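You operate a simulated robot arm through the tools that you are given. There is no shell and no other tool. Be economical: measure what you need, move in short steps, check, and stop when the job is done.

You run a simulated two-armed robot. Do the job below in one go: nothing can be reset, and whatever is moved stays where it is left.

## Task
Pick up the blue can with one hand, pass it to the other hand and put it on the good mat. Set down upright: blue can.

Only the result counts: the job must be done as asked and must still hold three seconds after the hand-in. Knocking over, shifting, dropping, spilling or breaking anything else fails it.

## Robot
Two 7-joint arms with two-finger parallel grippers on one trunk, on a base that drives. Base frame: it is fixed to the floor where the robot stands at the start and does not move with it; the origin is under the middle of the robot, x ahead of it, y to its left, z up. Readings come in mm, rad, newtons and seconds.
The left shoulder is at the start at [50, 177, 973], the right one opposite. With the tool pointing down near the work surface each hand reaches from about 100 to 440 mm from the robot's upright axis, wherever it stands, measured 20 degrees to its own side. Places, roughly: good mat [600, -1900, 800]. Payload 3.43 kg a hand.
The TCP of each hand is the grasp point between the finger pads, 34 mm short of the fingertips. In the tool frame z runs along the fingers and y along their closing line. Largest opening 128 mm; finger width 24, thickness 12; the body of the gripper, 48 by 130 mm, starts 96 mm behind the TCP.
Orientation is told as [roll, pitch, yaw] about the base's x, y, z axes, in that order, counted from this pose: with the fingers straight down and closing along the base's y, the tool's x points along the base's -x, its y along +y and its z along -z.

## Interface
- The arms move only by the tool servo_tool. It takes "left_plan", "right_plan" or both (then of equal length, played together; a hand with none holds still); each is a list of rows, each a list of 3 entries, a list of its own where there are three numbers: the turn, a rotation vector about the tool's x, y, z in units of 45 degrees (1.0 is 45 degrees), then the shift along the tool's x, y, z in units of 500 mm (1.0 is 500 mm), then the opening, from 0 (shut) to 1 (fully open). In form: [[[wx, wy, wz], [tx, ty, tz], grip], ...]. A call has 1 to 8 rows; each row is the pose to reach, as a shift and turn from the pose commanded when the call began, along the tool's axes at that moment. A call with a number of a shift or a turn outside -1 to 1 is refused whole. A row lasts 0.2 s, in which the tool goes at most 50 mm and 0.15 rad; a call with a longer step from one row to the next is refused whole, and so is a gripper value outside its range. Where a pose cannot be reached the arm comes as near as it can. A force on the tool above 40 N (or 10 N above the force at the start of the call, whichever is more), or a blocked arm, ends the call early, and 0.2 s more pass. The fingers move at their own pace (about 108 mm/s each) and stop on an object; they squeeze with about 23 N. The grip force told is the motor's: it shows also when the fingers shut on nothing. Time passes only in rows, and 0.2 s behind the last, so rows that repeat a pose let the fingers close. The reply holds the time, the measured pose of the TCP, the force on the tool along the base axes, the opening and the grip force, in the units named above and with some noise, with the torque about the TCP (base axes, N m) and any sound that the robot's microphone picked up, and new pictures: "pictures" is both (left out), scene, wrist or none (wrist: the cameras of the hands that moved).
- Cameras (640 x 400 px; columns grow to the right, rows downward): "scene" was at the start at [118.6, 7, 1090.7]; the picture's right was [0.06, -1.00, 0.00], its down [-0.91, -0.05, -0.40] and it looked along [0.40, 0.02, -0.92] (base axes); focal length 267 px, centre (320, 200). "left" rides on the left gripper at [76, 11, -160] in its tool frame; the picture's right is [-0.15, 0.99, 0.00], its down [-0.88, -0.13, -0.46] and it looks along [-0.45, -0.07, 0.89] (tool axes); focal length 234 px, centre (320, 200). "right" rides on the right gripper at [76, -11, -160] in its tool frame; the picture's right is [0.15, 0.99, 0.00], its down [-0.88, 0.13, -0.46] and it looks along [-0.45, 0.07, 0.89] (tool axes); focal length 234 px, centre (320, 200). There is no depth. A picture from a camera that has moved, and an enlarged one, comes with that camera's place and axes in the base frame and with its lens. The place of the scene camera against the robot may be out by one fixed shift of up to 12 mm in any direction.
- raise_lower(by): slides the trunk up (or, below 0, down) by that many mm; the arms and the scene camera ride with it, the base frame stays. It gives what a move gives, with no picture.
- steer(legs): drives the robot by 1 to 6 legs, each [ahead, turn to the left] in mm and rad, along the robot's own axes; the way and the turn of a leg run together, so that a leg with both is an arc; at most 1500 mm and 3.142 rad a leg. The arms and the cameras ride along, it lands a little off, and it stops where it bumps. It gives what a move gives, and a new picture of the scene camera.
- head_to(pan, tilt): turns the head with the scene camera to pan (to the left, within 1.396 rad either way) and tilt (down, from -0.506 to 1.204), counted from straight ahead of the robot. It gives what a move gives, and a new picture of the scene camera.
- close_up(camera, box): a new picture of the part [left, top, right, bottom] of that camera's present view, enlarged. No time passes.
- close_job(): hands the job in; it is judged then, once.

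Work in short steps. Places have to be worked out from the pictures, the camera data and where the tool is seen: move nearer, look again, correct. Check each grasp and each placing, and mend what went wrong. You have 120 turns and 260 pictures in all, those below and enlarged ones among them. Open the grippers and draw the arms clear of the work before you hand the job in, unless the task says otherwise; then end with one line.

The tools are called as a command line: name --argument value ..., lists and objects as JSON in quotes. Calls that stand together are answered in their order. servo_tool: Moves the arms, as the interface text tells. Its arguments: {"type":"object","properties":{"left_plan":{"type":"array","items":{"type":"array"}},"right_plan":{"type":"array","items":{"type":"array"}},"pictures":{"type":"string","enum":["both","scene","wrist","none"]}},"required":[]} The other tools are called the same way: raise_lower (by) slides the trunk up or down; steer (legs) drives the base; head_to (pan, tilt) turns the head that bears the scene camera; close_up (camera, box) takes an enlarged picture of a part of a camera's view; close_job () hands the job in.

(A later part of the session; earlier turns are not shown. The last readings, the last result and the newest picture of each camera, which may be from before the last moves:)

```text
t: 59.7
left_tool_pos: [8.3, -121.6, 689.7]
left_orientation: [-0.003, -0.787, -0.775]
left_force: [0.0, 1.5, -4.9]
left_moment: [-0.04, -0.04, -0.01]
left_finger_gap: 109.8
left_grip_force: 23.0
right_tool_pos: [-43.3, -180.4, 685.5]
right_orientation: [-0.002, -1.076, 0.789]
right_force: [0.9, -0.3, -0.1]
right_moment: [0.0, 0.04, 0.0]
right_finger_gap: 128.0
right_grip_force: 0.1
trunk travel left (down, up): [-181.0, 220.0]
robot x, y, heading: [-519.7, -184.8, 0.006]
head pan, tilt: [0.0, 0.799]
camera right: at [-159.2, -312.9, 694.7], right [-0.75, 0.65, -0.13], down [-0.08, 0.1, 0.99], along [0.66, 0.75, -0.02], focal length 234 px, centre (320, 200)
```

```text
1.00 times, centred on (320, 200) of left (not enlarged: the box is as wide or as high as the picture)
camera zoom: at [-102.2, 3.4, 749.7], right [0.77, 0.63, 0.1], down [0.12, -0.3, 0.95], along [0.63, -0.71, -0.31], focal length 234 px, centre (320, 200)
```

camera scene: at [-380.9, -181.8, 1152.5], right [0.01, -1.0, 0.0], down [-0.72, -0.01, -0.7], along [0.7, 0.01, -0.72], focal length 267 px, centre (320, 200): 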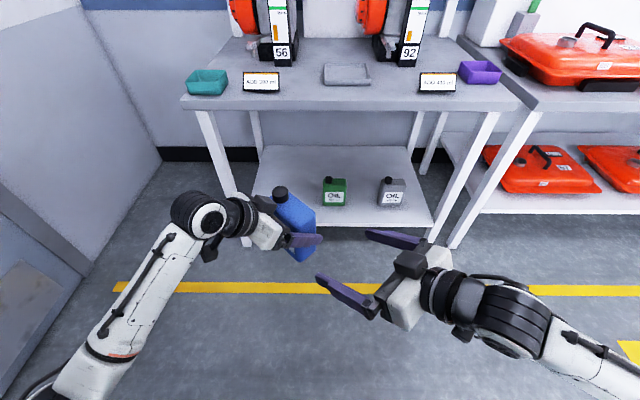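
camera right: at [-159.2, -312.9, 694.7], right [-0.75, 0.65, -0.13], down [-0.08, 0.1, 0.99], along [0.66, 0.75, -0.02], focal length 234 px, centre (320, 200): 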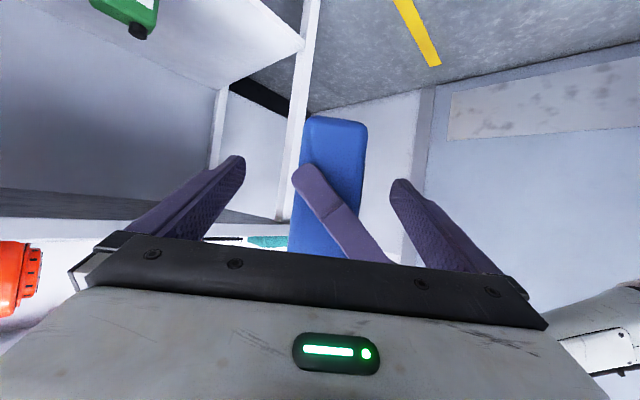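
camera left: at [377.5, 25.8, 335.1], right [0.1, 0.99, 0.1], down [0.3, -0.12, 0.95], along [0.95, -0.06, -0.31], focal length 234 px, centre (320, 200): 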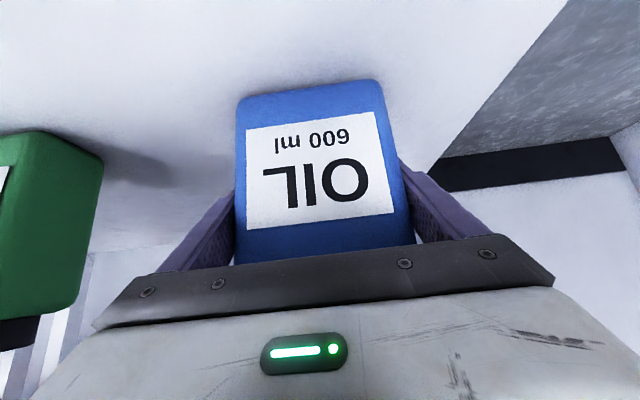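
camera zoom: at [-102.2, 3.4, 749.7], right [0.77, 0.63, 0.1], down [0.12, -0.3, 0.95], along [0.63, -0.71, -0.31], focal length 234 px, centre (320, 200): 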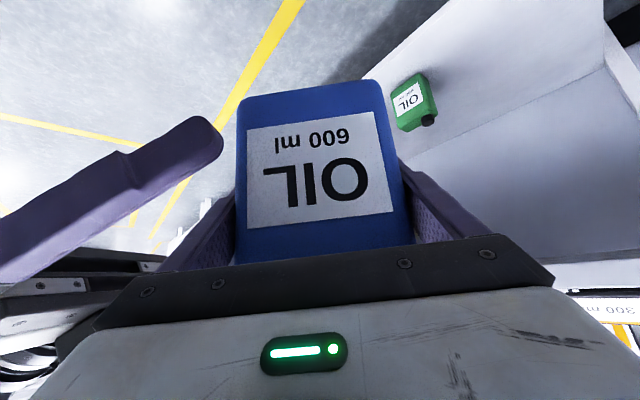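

Clear so far. I'll advance the remaining 59 mm.

servo_tool --right_plan '[[[0, 0, 0], [0, 0, 0.04], 1], [[0, 0, 0], [0, 0, 0.08], 1], [[0, 0, 0], [0, 0, 0.118], 1], [[0, 0, 0], [0, 0, 0.118], 1]]' --pictures "wrist"

close_up --camera "scene" --box '[220, 160, 420, 310]'

close_up --camera "left" --box '[0, 0, 640, 400]'

```text
t: 60.7
left_tool_pos: [8.5, -122.8, 689.8]
left_orientation: [-0.003, -0.786, -0.777]
left_force: [-0.1, 0.1, -6.3]
left_moment: [0.0, -0.03, -0.02]
left_finger_gap: 109.6
left_grip_force: 22.7
right_tool_pos: [-7.5, -144.6, 657.8]
right_orientation: [0.001, -1.078, 0.79]
right_force: [0.8, -1.1, 0.3]
right_moment: [-0.01, -0.02, -0.03]
right_finger_gap: 127.7
right_grip_force: 0.1
trunk travel left (down, up): [-181.0, 220.0]
robot x, y, heading: [-521.4, -186.3, 0.009]
head pan, tilt: [0.0, 0.799]
camera right: at [-123.1, -277.0, 666.6], right [-0.75, 0.65, -0.13], down [-0.08, 0.1, 0.99], along [0.66, 0.75, -0.02], focal length 234 px, centre (320, 200)
```

right: 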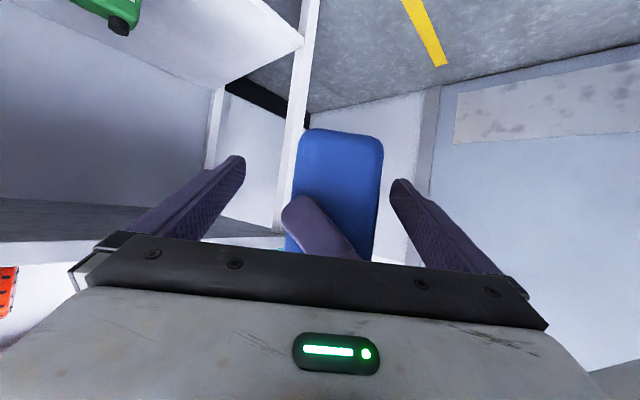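

```text
2.67 times, centred on (320, 235) of scene
camera zoom: at [-380.9, -181.8, 1152.5], right [0.01, -1.0, 0.0], down [-0.72, -0.01, -0.7], along [0.7, 0.01, -0.72], focal length 712 px, centre (320, 107)
```

zoom: 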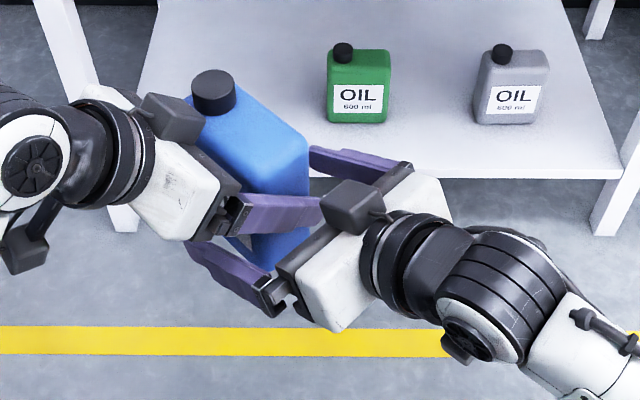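

```text
1.00 times, centred on (320, 200) of left (not enlarged: the box is as wide or as high as the picture)
camera zoom: at [-102.2, 3.3, 749.7], right [0.77, 0.63, 0.1], down [0.12, -0.3, 0.95], along [0.63, -0.71, -0.31], focal length 234 px, centre (320, 200)
```

zoom: 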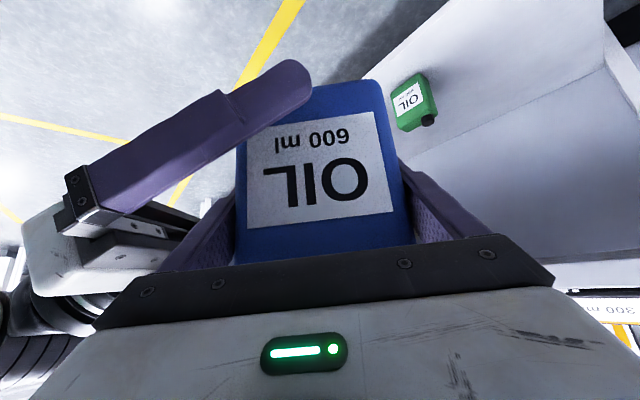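

The geometry shows the right hand's back finger would clash with the left fingertip, which pokes past the can's back face. I'll use a better grip: the right hand straight from above, closing across the same sides behind the left fingers. First I back the right hand out.

servo_tool --right_plan '[[[0, 0, 0], [0, 0, -0.08], 1], [[0, 0, 0], [0, 0, -0.17], 1], [[0, 0, 0], [0, 0, -0.26], 1], [[0, 0, 0], [0, 0, -0.35], 1], [[0, 0, 0], [0, 0, -0.42], 1]]' --pictures "none"

servo_tool --left_plan '[[[0, 0, 0], [-0.007, -0.047, 0.013], 0.4], [[0, 0, 0], [-0.013, -0.094, 0.027], 0.4], [[0, 0, 0], [-0.02, -0.141, 0.04], 0.4], [[0, 0, 0], [-0.02, -0.141, 0.04], 0.4]]' --pictures "none"

```text
t: 61.9
left_tool_pos: [7.6, -121.8, 690.1]
left_orientation: [-0.004, -0.786, -0.776]
left_force: [-0.6, -0.8, -5.9]
left_moment: [-0.03, -0.02, 0.0]
left_finger_gap: 110.1
left_grip_force: 23.4
right_tool_pos: [-136.7, -277.9, 758.3]
right_orientation: [0.003, -1.075, 0.787]
right_force: [0.4, -0.4, -0.5]
right_moment: [-0.01, 0.0, 0.01]
right_finger_gap: 128.1
right_grip_force: 0.0
trunk travel left (down, up): [-181.0, 220.0]
robot x, y, heading: [-520.6, -185.7, 0.009]
head pan, tilt: [0.0, 0.799]
```

```text
t: 62.9
left_tool_pos: [-28.4, -189.7, 684.2]
left_orientation: [-0.003, -0.788, -0.777]
left_force: [-0.3, 0.5, -6.4]
left_moment: [0.0, -0.01, 0.02]
left_finger_gap: 110.0
left_grip_force: 22.7
right_tool_pos: [-135.1, -278.3, 758.0]
right_orientation: [0.001, -1.079, 0.787]
right_force: [-0.2, -0.2, -0.6]
right_moment: [0.04, 0.01, 0.0]
right_finger_gap: 128.1
right_grip_force: 0.0
trunk travel left (down, up): [-181.0, 220.0]
robot x, y, heading: [-519.9, -188.1, 0.005]
head pan, tilt: [0.0, 0.799]
```

The left hand is centred. I'll rotate the right hand toward vertical while raising it, in two halves.

servo_tool --right_plan '[[[0.076, 0.077, 0.127], [-0.028, -0.02, -0.016], 1], [[0.152, 0.153, 0.254], [-0.055, -0.039, -0.033], 1], [[0.228, 0.23, 0.381], [-0.083, -0.059, -0.049], 1], [[0.305, 0.306, 0.509], [-0.11, -0.078, -0.066], 1], [[0.381, 0.383, 0.636], [-0.138, -0.098, -0.082], 1], [[0.457, 0.459, 0.763], [-0.165, -0.117, -0.099], 1], [[0.533, 0.536, 0.89], [-0.193, -0.137, -0.115], 1]]' --pictures "scene"

```text
t: 64.5
left_tool_pos: [-26.5, -189.1, 684.2]
left_orientation: [-0.003, -0.787, -0.778]
left_force: [0.3, -0.4, -7.2]
left_moment: [-0.04, -0.03, 0.01]
left_finger_gap: 110.0
left_grip_force: 22.8
right_tool_pos: [-90.3, -327.0, 870.2]
right_orientation: [0.261, -0.522, -0.131]
right_force: [0.3, -0.4, -0.3]
right_moment: [-0.01, 0.0, -0.01]
right_finger_gap: 128.2
right_grip_force: 0.1
right hand out of reach, approached as far as the arm can: row 1, 2, 3, 4
trunk travel left (down, up): [-181.0, 220.0]
robot x, y, heading: [-519.2, -181.1, 0.006]
head pan, tilt: [0.0, 0.799]
camera scene: at [-381.0, -181.9, 1152.4], right [0.01, -1.0, 0.0], down [-0.72, -0.01, -0.7], along [0.7, 0.01, -0.72], focal length 267 px, centre (320, 200)
```

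scene: 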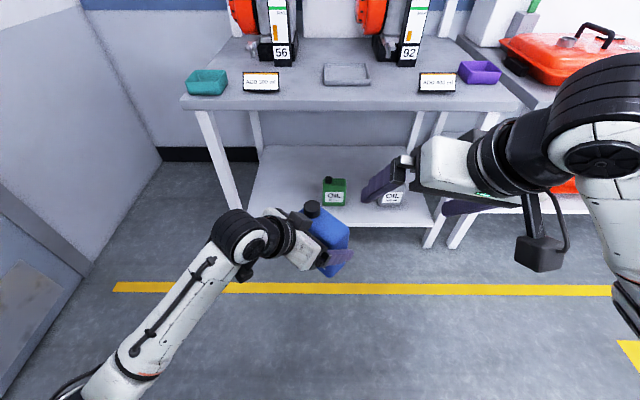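

servo_tool --right_plan '[[[0.075, 0.076, 0.126], [-0.008, 0.017, 0.003], 1], [[0.151, 0.153, 0.253], [-0.017, 0.034, 0.005], 1], [[0.226, 0.229, 0.379], [-0.025, 0.051, 0.008], 1], [[0.302, 0.305, 0.506], [-0.034, 0.069, 0.011], 1], [[0.377, 0.381, 0.632], [-0.042, 0.086, 0.014], 1], [[0.453, 0.458, 0.759], [-0.051, 0.103, 0.016], 1], [[0.528, 0.534, 0.885], [-0.059, 0.12, 0.019], 1]]' --pictures "both"

```text
t: 66.1
left_tool_pos: [-26.7, -189.9, 685.0]
left_orientation: [-0.004, -0.788, -0.777]
left_force: [0.5, -0.1, -5.6]
left_moment: [-0.05, 0.01, -0.01]
left_finger_gap: 109.6
left_grip_force: 22.9
right_tool_pos: [-60.9, -271.9, 889.1]
right_orientation: [0.001, 0.0, -0.776]
right_force: [-0.4, 0.8, -0.1]
right_moment: [-0.04, 0.03, -0.01]
right_finger_gap: 128.1
right_grip_force: 0.1
trunk travel left (down, up): [-181.0, 220.0]
robot x, y, heading: [-519.4, -186.6, 0.008]
head pan, tilt: [0.0, 0.799]
camera scene: at [-381.0, -181.9, 1152.5], right [0.01, -1.0, 0.0], down [-0.72, -0.01, -0.7], along [0.7, 0.01, -0.72], focal length 267 px, centre (320, 200)
camera right: at [-122.2, -225.4, 1049.3], right [0.59, 0.81, 0.0], down [0.72, -0.52, 0.46], along [0.37, -0.27, -0.89], focal length 234 px, centre (320, 200)
```

scene: 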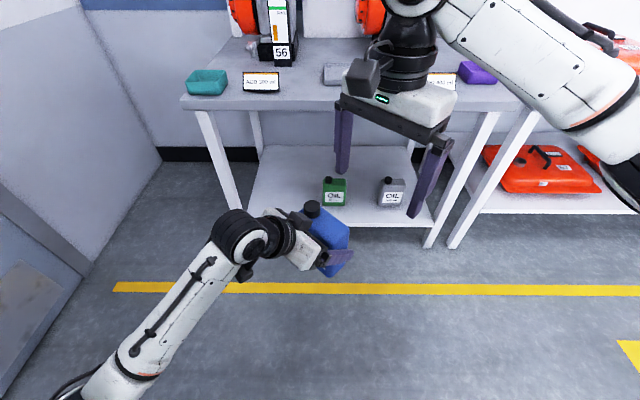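
right: 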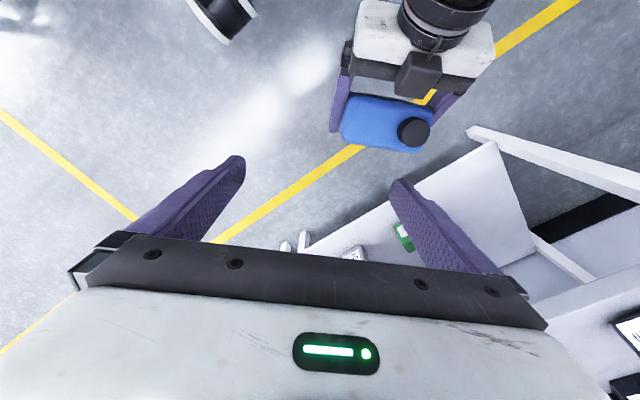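

The can is clearly visible from above, and its back face is near +25 mm past the left TCP. I'll move the right hand over the can, keeping its height.

servo_tool --right_plan '[[[0, 0, 0], [0.02, 0.083, 0], 1], [[0, 0, 0], [0.041, 0.165, 0], 1], [[0, 0, 0], [0.041, 0.165, 0], 1]]' --pictures "both"

close_up --camera "left" --box '[0, 0, 640, 400]'

```text
t: 66.9
left_tool_pos: [-27.2, -188.8, 684.7]
left_orientation: [-0.003, -0.787, -0.777]
left_force: [-0.1, 0.0, -6.2]
left_moment: [-0.02, -0.04, -0.03]
left_finger_gap: 109.8
left_grip_force: 23.1
right_tool_pos: [-18.2, -196.2, 889.3]
right_orientation: [0.001, 0.001, -0.773]
right_force: [-0.8, 0.1, -1.2]
right_moment: [-0.06, 0.02, -0.03]
right_finger_gap: 127.9
right_grip_force: 0.1
trunk travel left (down, up): [-181.0, 220.0]
robot x, y, heading: [-522.7, -187.3, 0.008]
head pan, tilt: [0.0, 0.799]
camera scene: at [-381.0, -181.8, 1152.5], right [0.01, -1.0, 0.0], down [-0.72, -0.01, -0.7], along [0.7, 0.01, -0.72], focal length 267 px, centre (320, 200)
camera right: at [-79.9, -151.7, 1049.5], right [0.59, 0.81, 0.0], down [0.72, -0.52, 0.46], along [0.37, -0.27, -0.89], focal length 234 px, centre (320, 200)
```

scene: 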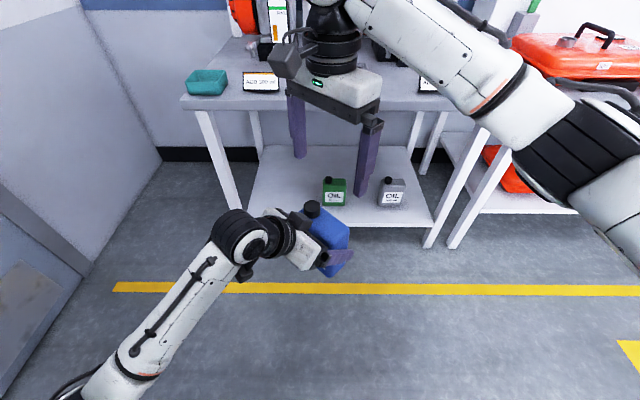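
right: 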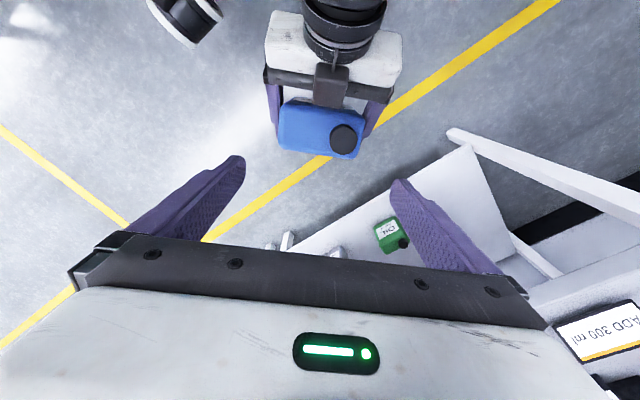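

```text
1.00 times, centred on (320, 200) of left (not enlarged: the box is as wide or as high as the picture)
camera zoom: at [-137.0, -63.9, 744.0], right [0.77, 0.63, 0.1], down [0.12, -0.3, 0.95], along [0.63, -0.71, -0.31], focal length 234 px, centre (320, 200)
```

zoom: 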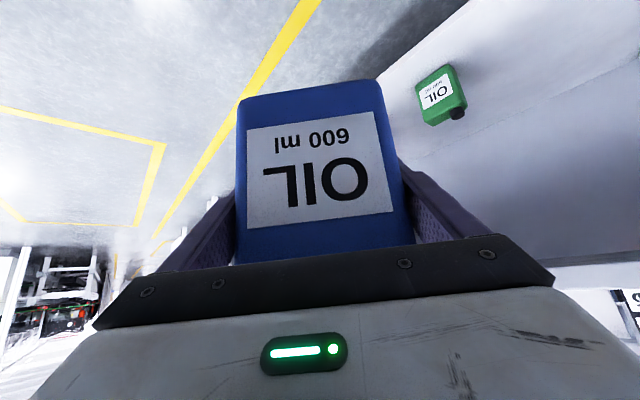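

Alignment is within 1–2 mm. I'll lower the right hand 115 mm, check, then the rest.

servo_tool --right_plan '[[[0, 0, 0], [0, -0.002, 0.06], 1], [[0, 0, 0], [0, -0.002, 0.12], 1], [[0, 0, 0], [0, -0.002, 0.18], 1], [[0, 0, 0], [0, -0.002, 0.23], 1], [[0, 0, 0], [0, -0.002, 0.23], 1]]' --pictures "both"

close_up --camera "scene" --box '[220, 100, 460, 300]'

```text
t: 68.1
left_tool_pos: [-26.8, -190.0, 684.1]
left_orientation: [-0.005, -0.787, -0.777]
left_force: [0.3, -0.5, -6.7]
left_moment: [0.02, -0.03, -0.02]
left_finger_gap: 110.1
left_grip_force: 23.5
right_tool_pos: [-16.7, -196.1, 773.4]
right_orientation: [0.001, 0.0, -0.773]
right_force: [0.7, -0.9, -0.3]
right_moment: [-0.02, -0.01, 0.0]
right_finger_gap: 128.0
right_grip_force: 0.1
trunk travel left (down, up): [-181.0, 220.0]
robot x, y, heading: [-520.4, -183.8, 0.003]
head pan, tilt: [0.0, 0.799]
camera scene: at [-380.9, -181.9, 1152.5], right [0.01, -1.0, 0.0], down [-0.72, -0.01, -0.7], along [0.7, 0.01, -0.72], focal length 267 px, centre (320, 200)
camera right: at [-79.5, -150.8, 934.0], right [0.59, 0.81, 0.0], down [0.72, -0.52, 0.46], along [0.37, -0.27, -0.89], focal length 234 px, centre (320, 200)
```

scene: 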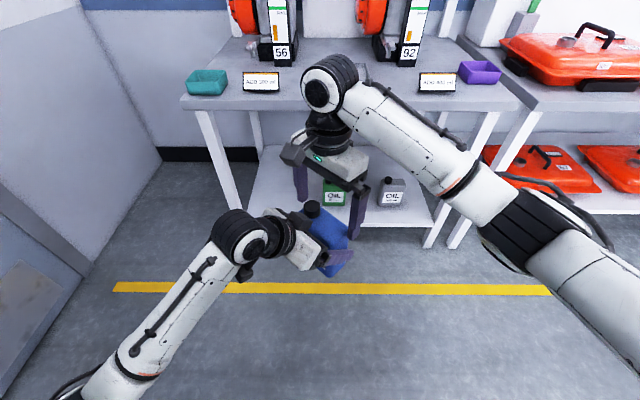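
right: 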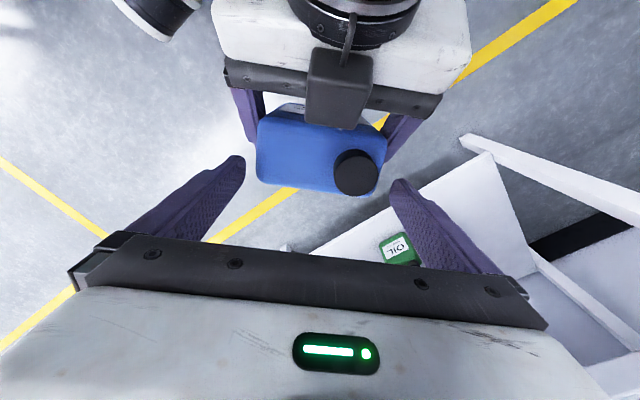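

```text
2.00 times, centred on (340, 200) of scene
camera zoom: at [-380.9, -181.9, 1152.5], right [0.01, -1.0, 0.0], down [-0.72, -0.01, -0.7], along [0.7, 0.01, -0.72], focal length 534 px, centre (280, 200)
```

zoom: 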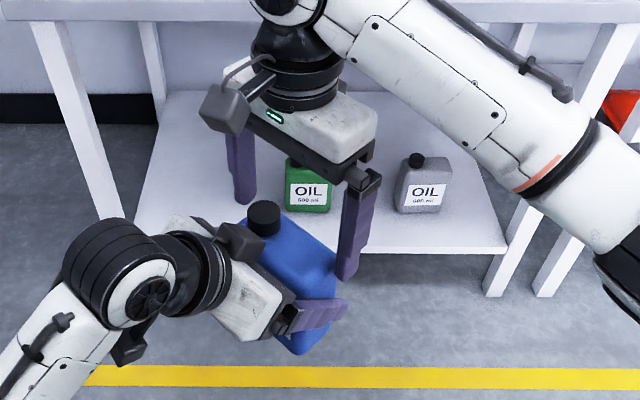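

The can sits about 4 mm toward +l of the finger centre, so I'll shift the right hand 4 mm that way and lower the last 35 mm.

servo_tool --right_plan '[[[0, 0, 0], [0, 0.008, 0], 1], [[0, 0, 0], [0, 0.008, 0.035], 1], [[0, 0, 0], [0, 0.008, 0.07], 1], [[0, 0, 0], [0, 0.008, 0.07], 1]]' --pictures "wrist"

close_up --camera "scene" --box '[220, 130, 420, 290]'

close_up --camera "left" --box '[0, 0, 640, 400]'

```text
t: 69.1
left_tool_pos: [-25.9, -188.8, 684.2]
left_orientation: [-0.003, -0.788, -0.777]
left_force: [-0.9, -1.0, -6.0]
left_moment: [0.0, 0.0, -0.02]
left_finger_gap: 110.0
left_grip_force: 23.2
right_tool_pos: [-15.0, -194.5, 739.6]
right_orientation: [0.002, 0.001, -0.773]
right_force: [-0.5, 0.3, 0.4]
right_moment: [0.02, 0.01, -0.02]
right_finger_gap: 127.8
right_grip_force: 0.0
trunk travel left (down, up): [-181.0, 220.0]
robot x, y, heading: [-523.2, -184.6, 0.011]
head pan, tilt: [0.0, 0.799]
camera right: at [-77.0, -149.3, 900.3], right [0.59, 0.81, 0.0], down [0.72, -0.52, 0.46], along [0.37, -0.27, -0.89], focal length 234 px, centre (320, 200)
```

right: 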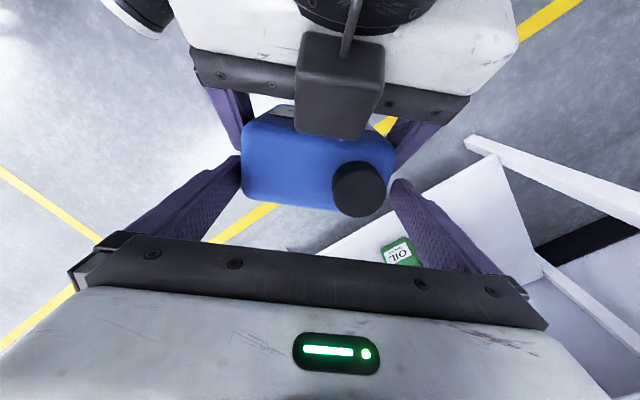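

```text
2.50 times, centred on (320, 210) of scene
camera zoom: at [-380.9, -181.9, 1152.5], right [0.01, -1.0, 0.0], down [-0.72, -0.01, -0.7], along [0.7, 0.01, -0.72], focal length 668 px, centre (320, 175)
```

zoom: 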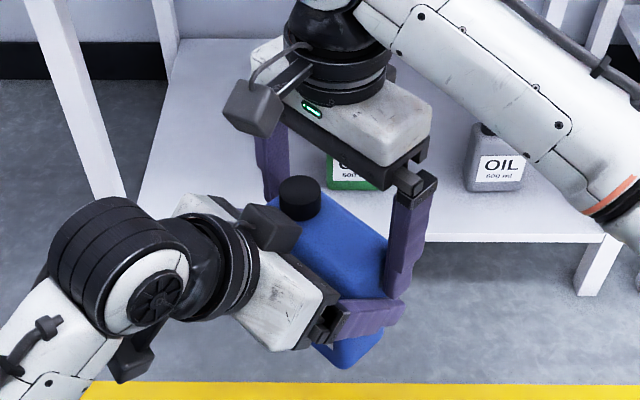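

```text
1.00 times, centred on (320, 200) of left (not enlarged: the box is as wide or as high as the picture)
camera zoom: at [-137.0, -63.9, 744.0], right [0.77, 0.63, 0.1], down [0.12, -0.3, 0.95], along [0.63, -0.71, -0.31], focal length 234 px, centre (320, 200)
```

zoom: 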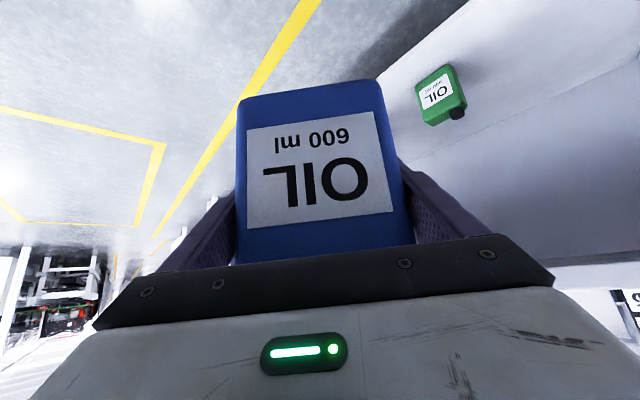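

It's centred. I'll close the right gripper on the can.

servo_tool --right_plan '[[[0, 0, 0], [0, 0, 0], 0.8], [[0, 0, 0], [0, 0, 0], 0.6], [[0, 0, 0], [0, 0, 0], 0.4], [[0, 0, 0], [0, 0, 0], 0.4]]' --pictures "wrist"

close_up --camera "scene" --box '[220, 130, 420, 290]'

```text
t: 70.1
left_tool_pos: [-23.5, -186.4, 683.4]
left_orientation: [0.002, -0.787, -0.775]
left_force: [17.0, 17.8, -9.4]
left_moment: [-1.67, 0.63, -0.22]
left_finger_gap: 110.1
left_grip_force: 23.0
right_tool_pos: [-15.4, -195.5, 740.3]
right_orientation: [-0.008, -0.001, -0.773]
right_force: [-16.5, -18.5, 1.3]
right_moment: [0.66, 0.33, 0.55]
right_finger_gap: 110.3
right_grip_force: 23.2
trunk travel left (down, up): [-181.0, 220.0]
robot x, y, heading: [-520.8, -184.4, 0.007]
head pan, tilt: [0.0, 0.799]
camera right: at [-77.3, -150.1, 900.1], right [0.59, 0.81, -0.01], down [0.72, -0.52, 0.46], along [0.37, -0.27, -0.89], focal length 234 px, centre (320, 200)
```

right: 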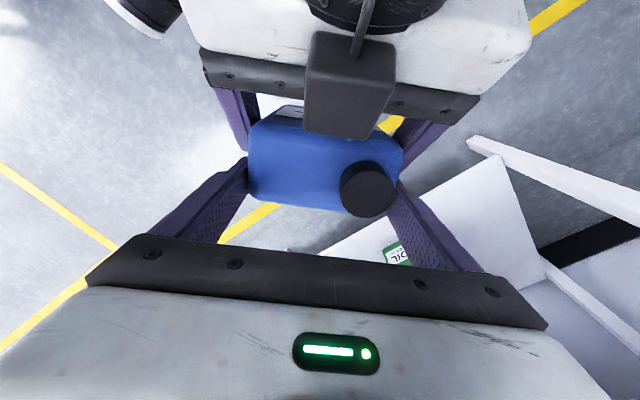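

```text
2.50 times, centred on (320, 210) of scene
camera zoom: at [-381.0, -181.9, 1152.5], right [0.01, -1.0, 0.0], down [-0.72, -0.01, -0.7], along [0.7, 0.01, -0.72], focal length 668 px, centre (320, 175)
```

zoom: 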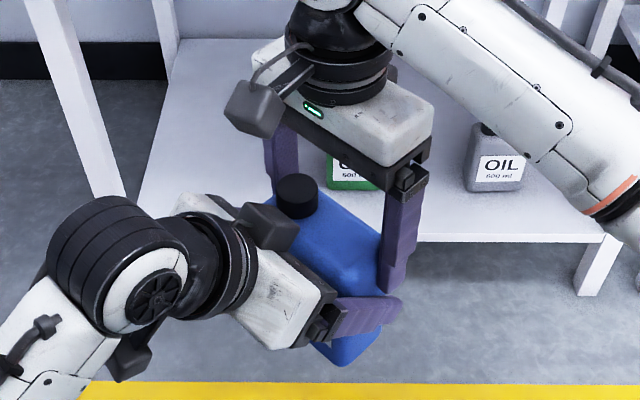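

Both hands hold the can, with a sideways strain of about 24 N. I'll relieve it by moving the right hand 3 mm back in tool −y.

servo_tool --right_plan '[[[0, 0, 0], [0, -0.004, 0], 0.4], [[0, 0, 0], [0, -0.007, 0], 0.4], [[0, 0, 0], [0, -0.007, 0], 0.4]]' --pictures "none"

```text
t: 70.9
left_tool_pos: [-27.4, -188.5, 683.7]
left_orientation: [0.0, -0.786, -0.777]
left_force: [8.4, 14.2, -7.1]
left_moment: [-0.64, -0.02, 0.94]
left_finger_gap: 109.6
left_grip_force: 23.1
right_tool_pos: [-16.0, -197.7, 739.5]
right_orientation: [-0.003, -0.005, -0.776]
right_force: [-8.5, -13.1, 2.0]
right_moment: [-0.13, 0.42, -0.72]
right_finger_gap: 110.0
right_grip_force: 23.0
trunk travel left (down, up): [-181.0, 220.0]
robot x, y, heading: [-523.6, -183.4, 0.006]
head pan, tilt: [0.0, 0.799]
```

servo_tool --right_plan '[[[0, 0, 0], [0, -0.004, 0], 0.4], [[0, 0, 0], [0, -0.006, 0], 0.4], [[0, 0, 0], [0, -0.006, 0], 0.4]]' --pictures "none"

```text
t: 71.7
left_tool_pos: [-28.0, -189.9, 682.9]
left_orientation: [-0.001, -0.785, -0.781]
left_force: [-4.3, 7.7, -6.7]
left_moment: [0.96, -1.18, 0.96]
left_finger_gap: 110.0
left_grip_force: 23.1
right_tool_pos: [-18.9, -198.1, 740.7]
right_orientation: [0.003, -0.001, -0.772]
right_force: [4.4, -6.9, 1.3]
right_moment: [-1.33, 0.9, -0.95]
right_finger_gap: 110.2
right_grip_force: 23.0
trunk travel left (down, up): [-181.0, 220.0]
robot x, y, heading: [-519.5, -188.2, 0.009]
head pan, tilt: [0.0, 0.799]
```

Forces are small now. I'll open the left gripper.

servo_tool --left_plan '[[[0, 0, 0], [0, 0, 0], 0.9], [[0, 0, 0], [0, 0, 0], 1], [[0, 0, 0], [0, 0, 0], 1]]' --pictures "wrist"

close_up --camera "scene" --box '[220, 130, 420, 290]'

```text
t: 72.5
left_tool_pos: [-27.6, -189.1, 684.3]
left_orientation: [-0.002, -0.789, -0.778]
left_force: [1.1, 0.1, -1.2]
left_moment: [-0.01, 0.02, -0.01]
left_finger_gap: 128.2
left_grip_force: 0.1
right_tool_pos: [-19.1, -197.8, 740.1]
right_orientation: [0.001, 0.001, -0.772]
right_force: [-0.2, -0.8, -0.9]
right_moment: [-0.06, -0.07, -0.01]
right_finger_gap: 109.9
right_grip_force: 23.2
trunk travel left (down, up): [-181.0, 220.0]
robot x, y, heading: [-521.0, -187.5, 0.012]
head pan, tilt: [0.0, 0.799]
camera left: at [-136.8, -64.1, 744.4], right [0.77, 0.63, 0.1], down [0.12, -0.3, 0.95], along [0.63, -0.72, -0.31], focal length 234 px, centre (320, 200)
```

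left: 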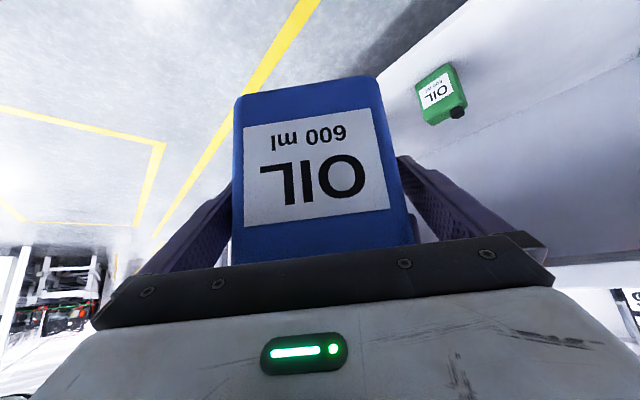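

```text
2.50 times, centred on (320, 210) of scene
camera zoom: at [-381.0, -181.9, 1152.5], right [0.01, -1.0, 0.0], down [-0.72, -0.01, -0.7], along [0.7, 0.01, -0.72], focal length 668 px, centre (320, 175)
```

zoom: 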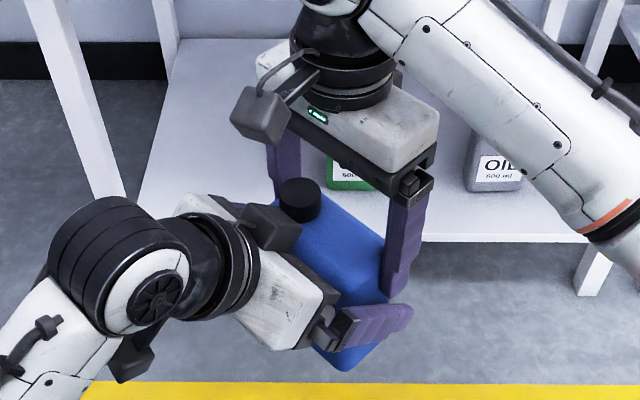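

The left gripper is open. The right force reading looks low, so I'll take a second reading before moving.

servo_tool --right_plan '[[[0, 0, 0], [0, 0, 0], 0.4], [[0, 0, 0], [0, 0, 0], 0.4]]' --pictures "none"

```text
t: 73.1
left_tool_pos: [-26.7, -190.1, 683.3]
left_orientation: [-0.003, -0.788, -0.777]
left_force: [0.5, -1.0, 0.3]
left_moment: [0.01, 0.01, 0.02]
left_finger_gap: 127.9
left_grip_force: 0.1
right_tool_pos: [-18.5, -198.2, 740.4]
right_orientation: [0.001, -0.001, -0.772]
right_force: [0.4, -0.3, 0.0]
right_moment: [-0.1, -0.09, -0.01]
right_finger_gap: 109.9
right_grip_force: 22.7
trunk travel left (down, up): [-181.0, 220.0]
robot x, y, heading: [-519.3, -184.5, 0.008]
head pan, tilt: [0.0, 0.799]
```

The picture shows the can held, so I'll retract the left hand along its own axis by 120 mm and look.

servo_tool --left_plan '[[[0, 0, 0], [0, 0, -0.04], 1], [[0, 0, 0], [0, 0, -0.1], 1], [[0, 0, 0], [0, 0, -0.17], 1], [[0, 0, 0], [0, 0, -0.24], 1]]' --pictures "both"

```text
t: 74.1
left_tool_pos: [-87.0, -126.8, 769.4]
left_orientation: [-0.003, -0.787, -0.777]
left_force: [-0.1, -0.4, 0.7]
left_moment: [0.0, 0.0, 0.02]
left_finger_gap: 128.1
left_grip_force: 0.0
right_tool_pos: [-19.2, -198.8, 739.6]
right_orientation: [0.001, 0.0, -0.772]
right_force: [-0.1, -0.1, 0.1]
right_moment: [-0.06, -0.05, -0.04]
right_finger_gap: 109.9
right_grip_force: 22.9
trunk travel left (down, up): [-181.0, 220.0]
robot x, y, heading: [-522.6, -186.4, 0.005]
head pan, tilt: [0.0, 0.799]
camera scene: at [-381.0, -181.9, 1152.5], right [0.01, -1.0, 0.0], down [-0.72, -0.01, -0.7], along [0.7, 0.01, -0.72], focal length 267 px, centre (320, 200)
camera left: at [-197.7, -1.7, 829.8], right [0.77, 0.63, 0.1], down [0.12, -0.3, 0.95], along [0.63, -0.71, -0.31], focal length 234 px, centre (320, 200)
```

scene: 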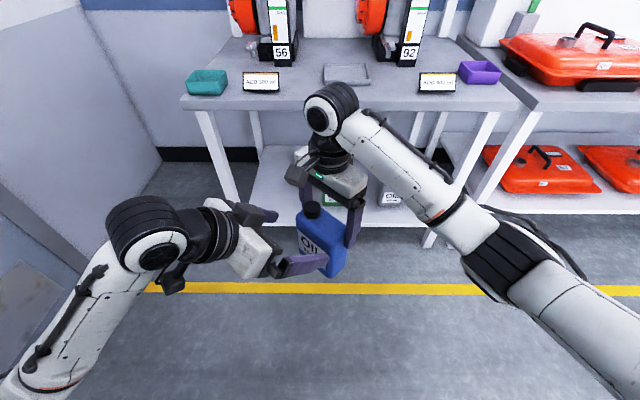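
left: 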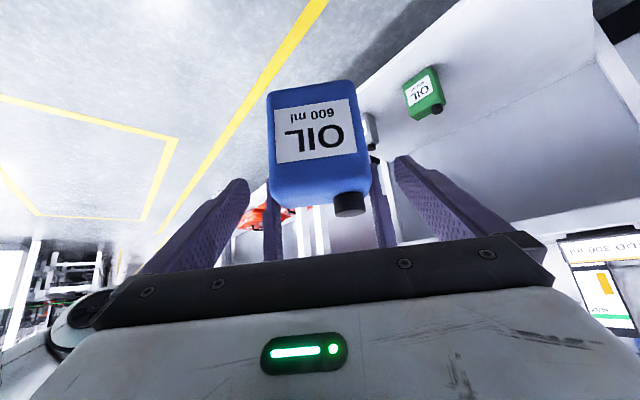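

The right hand holds the can alone, upright. I'll withdraw the left hand further back and to the left.

servo_tool --left_plan '[[[0, 0, 0], [0, 0, -0.09], 1], [[0, 0, 0], [0.03, 0.06, -0.14], 1], [[0, 0, 0], [0.06, 0.12, -0.19], 1], [[0, 0, 0], [0.09, 0.18, -0.24], 1], [[0, 0, 0], [0.116, 0.226, -0.284], 1]]' --pictures "none"

head_to --pan -1.2 --tilt 0.4

close_up --camera "scene" --box '[100, 60, 420, 260]'

```text
t: 75.3
left_tool_pos: [-109.8, 51.3, 829.6]
left_orientation: [-0.005, -0.786, -0.78]
left_force: [-0.5, 0.1, 0.4]
left_moment: [-0.02, 0.02, 0.0]
left_finger_gap: 128.1
left_grip_force: 0.1
right_tool_pos: [-20.1, -198.6, 740.0]
right_orientation: [0.002, -0.001, -0.772]
right_force: [-0.5, 0.4, -0.3]
right_moment: [-0.09, -0.06, 0.02]
right_finger_gap: 109.9
right_grip_force: 22.9
trunk travel left (down, up): [-181.0, 220.0]
robot x, y, heading: [-522.0, -188.6, 0.006]
head pan, tilt: [0.0, 0.799]
```

```text
t: 76.7
left_tool_pos: [-110.2, 49.9, 827.2]
left_orientation: [-0.004, -0.788, -0.777]
left_force: [-1.6, 0.4, -0.5]
left_moment: [0.03, 0.01, -0.06]
left_finger_gap: 128.2
left_grip_force: 0.1
right_tool_pos: [-19.8, -197.8, 740.1]
right_orientation: [0.001, 0.0, -0.774]
right_force: [0.5, 0.4, -0.3]
right_moment: [-0.09, -0.05, 0.01]
right_finger_gap: 110.3
right_grip_force: 23.6
trunk travel left (down, up): [-181.0, 220.0]
robot x, y, heading: [-523.8, -184.9, 0.009]
head pan, tilt: [-1.201, 0.4]
camera scene: at [-427.4, -268.6, 1187.6], right [-0.93, -0.37, 0.0], down [-0.14, 0.36, -0.92], along [0.34, -0.86, -0.39], focal length 267 px, centre (320, 200)
```

scene: 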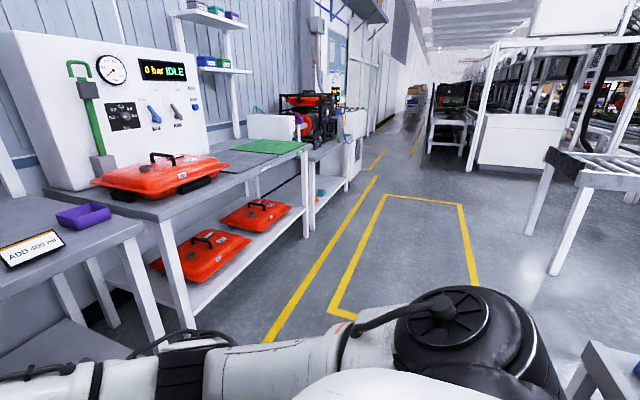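

```text
2.00 times, centred on (260, 160) of scene
camera zoom: at [-427.4, -268.6, 1187.6], right [-0.93, -0.37, 0.0], down [-0.14, 0.36, -0.92], along [0.34, -0.86, -0.39], focal length 534 px, centre (440, 280)
```

zoom: 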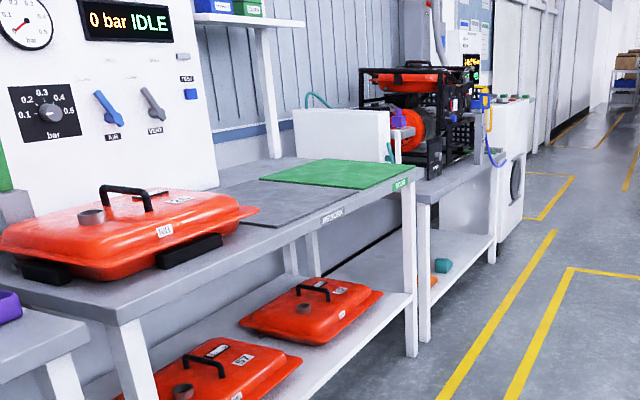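

The green mat is labelled and spans about x 370–800, y −1715..−2120, so its front is near the bench edge. I'll drive there through the middle of the aisle, pausing before the final turn.

steer --legs '[[0, -0.907], [406, 0], [0, -0.671]]'

head_to --pan 0.0 --tilt 0.4

```text
t: 83.3
left_tool_pos: [-42.9, -916.3, 827.6]
left_orientation: [-0.004, -0.786, -2.362]
left_force: [0.5, -0.4, 0.4]
left_moment: [0.0, 0.0, 0.02]
left_finger_gap: 128.0
left_grip_force: 0.0
right_tool_pos: [-294.0, -1003.2, 738.7]
right_orientation: [0.002, 0.0, -2.357]
right_force: [0.0, 1.4, 0.9]
right_moment: [-0.05, 0.09, -0.01]
right_finger_gap: 110.1
right_grip_force: 22.8
trunk travel left (down, up): [-181.0, 220.0]
robot x, y, heading: [-274.9, -502.8, -1.582]
head pan, tilt: [-1.201, 0.4]
camera scene: at [-371.9, -600.1, 1187.6], right [-0.36, 0.93, 0.0], down [0.36, 0.14, -0.92], along [-0.86, -0.33, -0.39], focal length 267 px, centre (320, 200)
```

scene: 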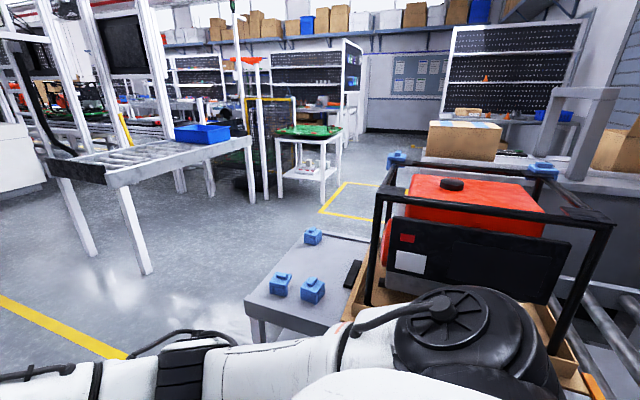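

```text
t: 84.7
left_tool_pos: [-42.3, -915.5, 827.4]
left_orientation: [-0.002, -0.788, -2.363]
left_force: [0.4, 0.0, -0.7]
left_moment: [-0.02, 0.01, -0.02]
left_finger_gap: 128.2
left_grip_force: 0.0
right_tool_pos: [-293.9, -1003.0, 740.5]
right_orientation: [0.002, 0.001, -2.359]
right_force: [0.2, -0.7, -0.2]
right_moment: [-0.07, 0.1, 0.07]
right_finger_gap: 109.9
right_grip_force: 22.9
trunk travel left (down, up): [-181.0, 220.0]
robot x, y, heading: [-271.9, -499.6, -1.581]
head pan, tilt: [0.0, 0.4]
camera scene: at [-285.8, -659.7, 1187.6], right [-1.0, 0.01, 0.0], down [0.0, 0.39, -0.92], along [-0.01, -0.92, -0.39], focal length 267 px, centre (320, 200)
```

scene: 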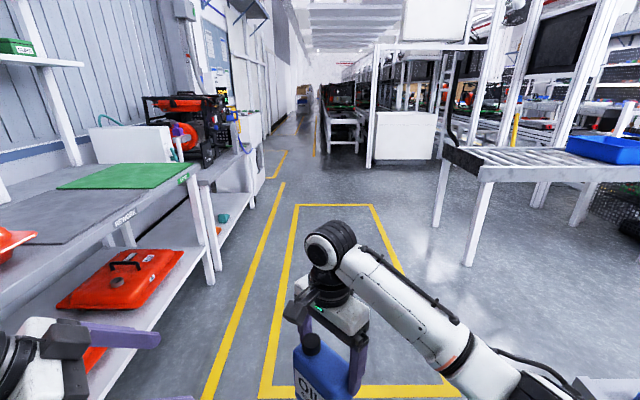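

The path ahead is clear and the mat's front-edge label is readable from here. I'll drive alongside and zoom in on the label.

close_up --camera "scene" --box '[40, 140, 240, 265]'

steer --legs '[[1380, 0.0]]'

```text
3.20 times, centred on (140, 202) of scene
camera zoom: at [-285.8, -659.7, 1187.6], right [-1.0, 0.01, 0.0], down [0.0, 0.39, -0.92], along [-0.01, -0.92, -0.39], focal length 855 px, centre (896, 192)
```

zoom: 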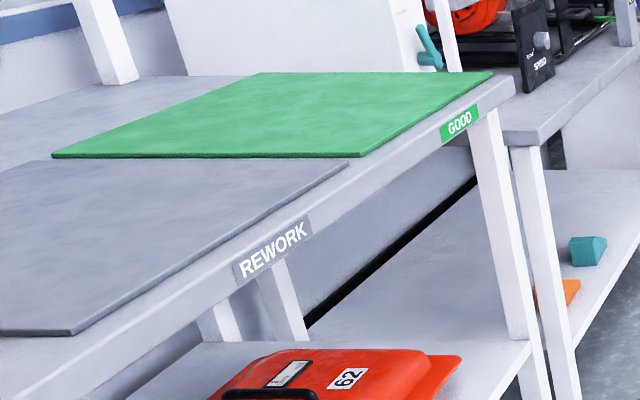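

```text
t: 91.5
left_tool_pos: [-81.0, -2286.7, 826.7]
left_orientation: [-0.004, -0.789, -2.391]
left_force: [0.4, 0.6, -0.1]
left_moment: [0.05, 0.03, 0.0]
left_finger_gap: 127.9
left_grip_force: 0.0
right_tool_pos: [-334.5, -2368.4, 740.3]
right_orientation: [0.003, 0.0, -2.386]
right_force: [-0.1, -0.2, -0.3]
right_moment: [-0.06, 0.07, 0.02]
right_finger_gap: 110.2
right_grip_force: 23.0
trunk travel left (down, up): [-181.0, 220.0]
robot x, y, heading: [-297.4, -1866.0, -1.605]
head pan, tilt: [0.0, 0.4]
camera scene: at [-316.9, -2025.8, 1187.6], right [-1.0, 0.03, 0.0], down [0.01, 0.39, -0.92], along [-0.03, -0.92, -0.39], focal length 267 px, centre (320, 200)
```

scene: 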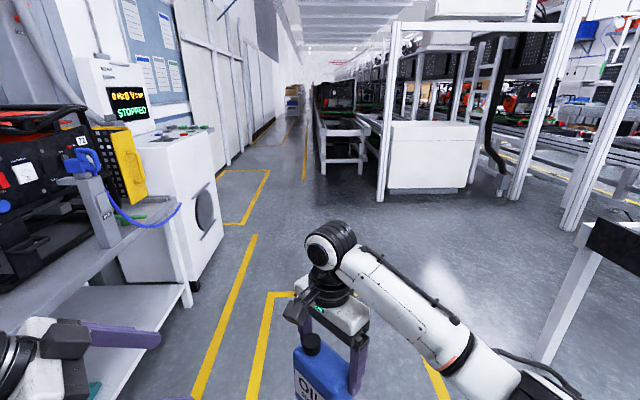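

The green mat's label reads GOOD. Now I turn to face the bench, raise the trunk 220 mm, and look.

steer --legs '[[0, 1.605]]'

raise_lower --by 219

head_to --pan 0.0 --tilt 0.75

```text
t: 95.8
left_tool_pos: [117.8, -1645.0, 827.2]
left_orientation: [-0.003, -0.788, -0.815]
left_force: [-0.4, -0.2, 0.4]
left_moment: [0.01, 0.01, 0.02]
left_finger_gap: 127.9
left_grip_force: 0.0
right_tool_pos: [199.0, -1897.4, 739.5]
right_orientation: [0.002, 0.0, -0.808]
right_force: [0.2, -0.3, -0.1]
right_moment: [-0.05, -0.02, -0.01]
right_finger_gap: 110.1
right_grip_force: 22.6
trunk travel left (down, up): [-181.0, 220.0]
robot x, y, heading: [-299.5, -1866.9, -0.03]
head pan, tilt: [0.0, 0.4]
camera scene: at [-148.5, -1867.3, 1187.6], right [-0.03, -1.0, 0.0], down [-0.39, 0.01, -0.92], along [0.92, -0.03, -0.39], focal length 267 px, centre (320, 200)
```

scene: 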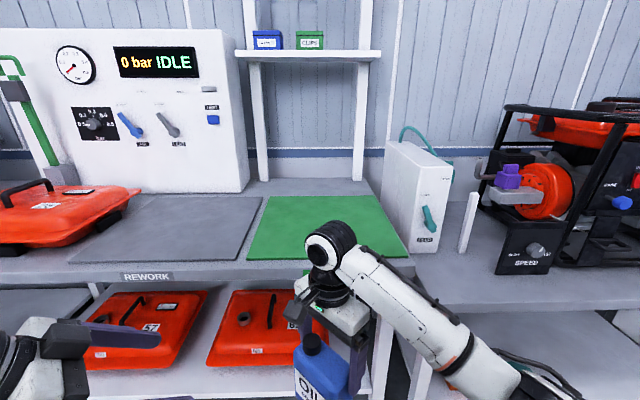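

```text
t: 98.1
left_tool_pos: [119.7, -1644.2, 1047.3]
left_orientation: [-0.005, -0.787, -0.813]
left_force: [-1.2, -0.5, -0.7]
left_moment: [0.02, 0.01, 0.0]
left_finger_gap: 128.1
left_grip_force: 0.1
right_tool_pos: [199.5, -1895.1, 956.5]
right_orientation: [0.002, 0.0, -0.807]
right_force: [1.0, 0.1, -6.0]
right_moment: [-0.1, -0.06, 0.0]
right_finger_gap: 109.7
right_grip_force: 22.7
trunk travel left (down, up): [-400.0, 1.0]
robot x, y, heading: [-302.0, -1864.7, -0.028]
head pan, tilt: [0.0, 0.4]
```

```text
t: 98.9
left_tool_pos: [118.3, -1643.0, 1046.5]
left_orientation: [-0.003, -0.787, -0.813]
left_force: [0.8, -0.6, 0.1]
left_moment: [-0.01, 0.03, -0.01]
left_finger_gap: 128.1
left_grip_force: 0.1
right_tool_pos: [200.2, -1896.0, 959.3]
right_orientation: [0.002, 0.0, -0.807]
right_force: [-0.2, 0.5, -7.0]
right_moment: [-0.06, -0.05, -0.01]
right_finger_gap: 109.6
right_grip_force: 22.5
trunk travel left (down, up): [-400.0, 1.0]
robot x, y, heading: [-300.7, -1865.3, -0.028]
head pan, tilt: [0.0, 0.75]
camera scene: at [-158.2, -1867.1, 1375.5], right [-0.03, -1.0, 0.0], down [-0.68, 0.02, -0.73], along [0.73, -0.02, -0.68], focal length 267 px, centre (320, 200)
```

scene: 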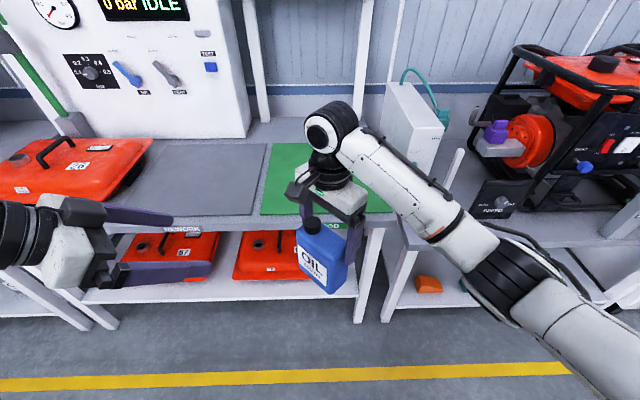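

The right hand now shows the can's weight (about 6.5 N), and its bottom is around z≈832, some 30 mm above the mat. I'll drive forward in two steps.

steer --legs '[[160, 0.02]]'

close_up --camera "right" --box '[0, 0, 640, 400]'

```text
t: 100.4
left_tool_pos: [274.5, -1638.2, 1045.8]
left_orientation: [-0.002, -0.787, -0.792]
left_force: [-0.4, -0.8, -1.5]
left_moment: [0.01, 0.01, 0.0]
left_finger_gap: 127.8
left_grip_force: 0.1
right_tool_pos: [362.4, -1887.9, 959.0]
right_orientation: [0.0, 0.001, -0.787]
right_force: [0.2, -0.2, -6.7]
right_moment: [-0.07, -0.04, 0.01]
right_finger_gap: 109.8
right_grip_force: 23.1
trunk travel left (down, up): [-400.0, 1.0]
robot x, y, heading: [-138.5, -1865.6, -0.006]
head pan, tilt: [0.0, 0.75]
camera scene: at [3.7, -1866.6, 1375.3], right [-0.01, -1.0, 0.0], down [-0.68, 0.0, -0.73], along [0.73, 0.0, -0.68], focal length 267 px, centre (320, 200)
```

scene: 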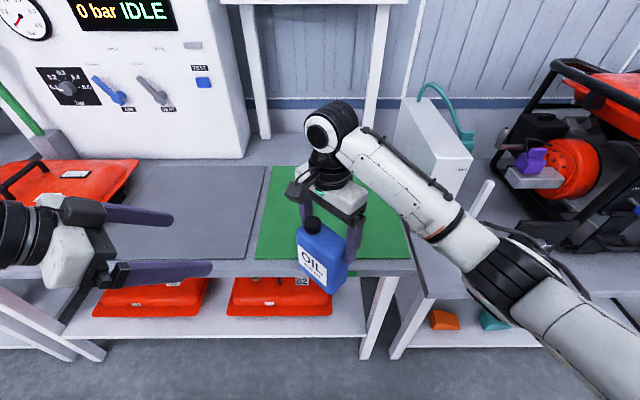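

```text
1.00 times, centred on (320, 200) of right (not enlarged: the box is as wide or as high as the picture)
camera zoom: at [300.9, -1842.6, 1118.2], right [0.6, 0.8, 0.0], down [0.71, -0.53, 0.46], along [0.37, -0.27, -0.89], focal length 234 px, centre (320, 200)
```

zoom: 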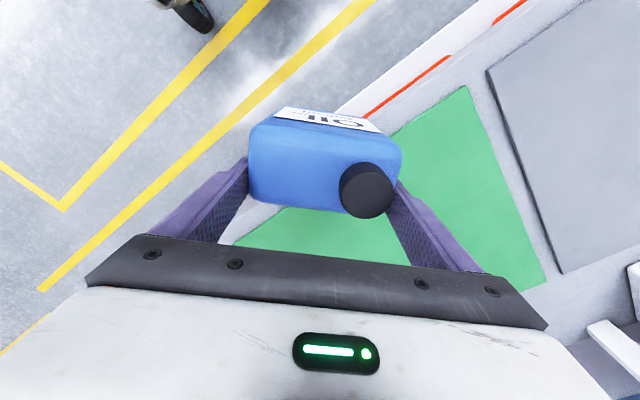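

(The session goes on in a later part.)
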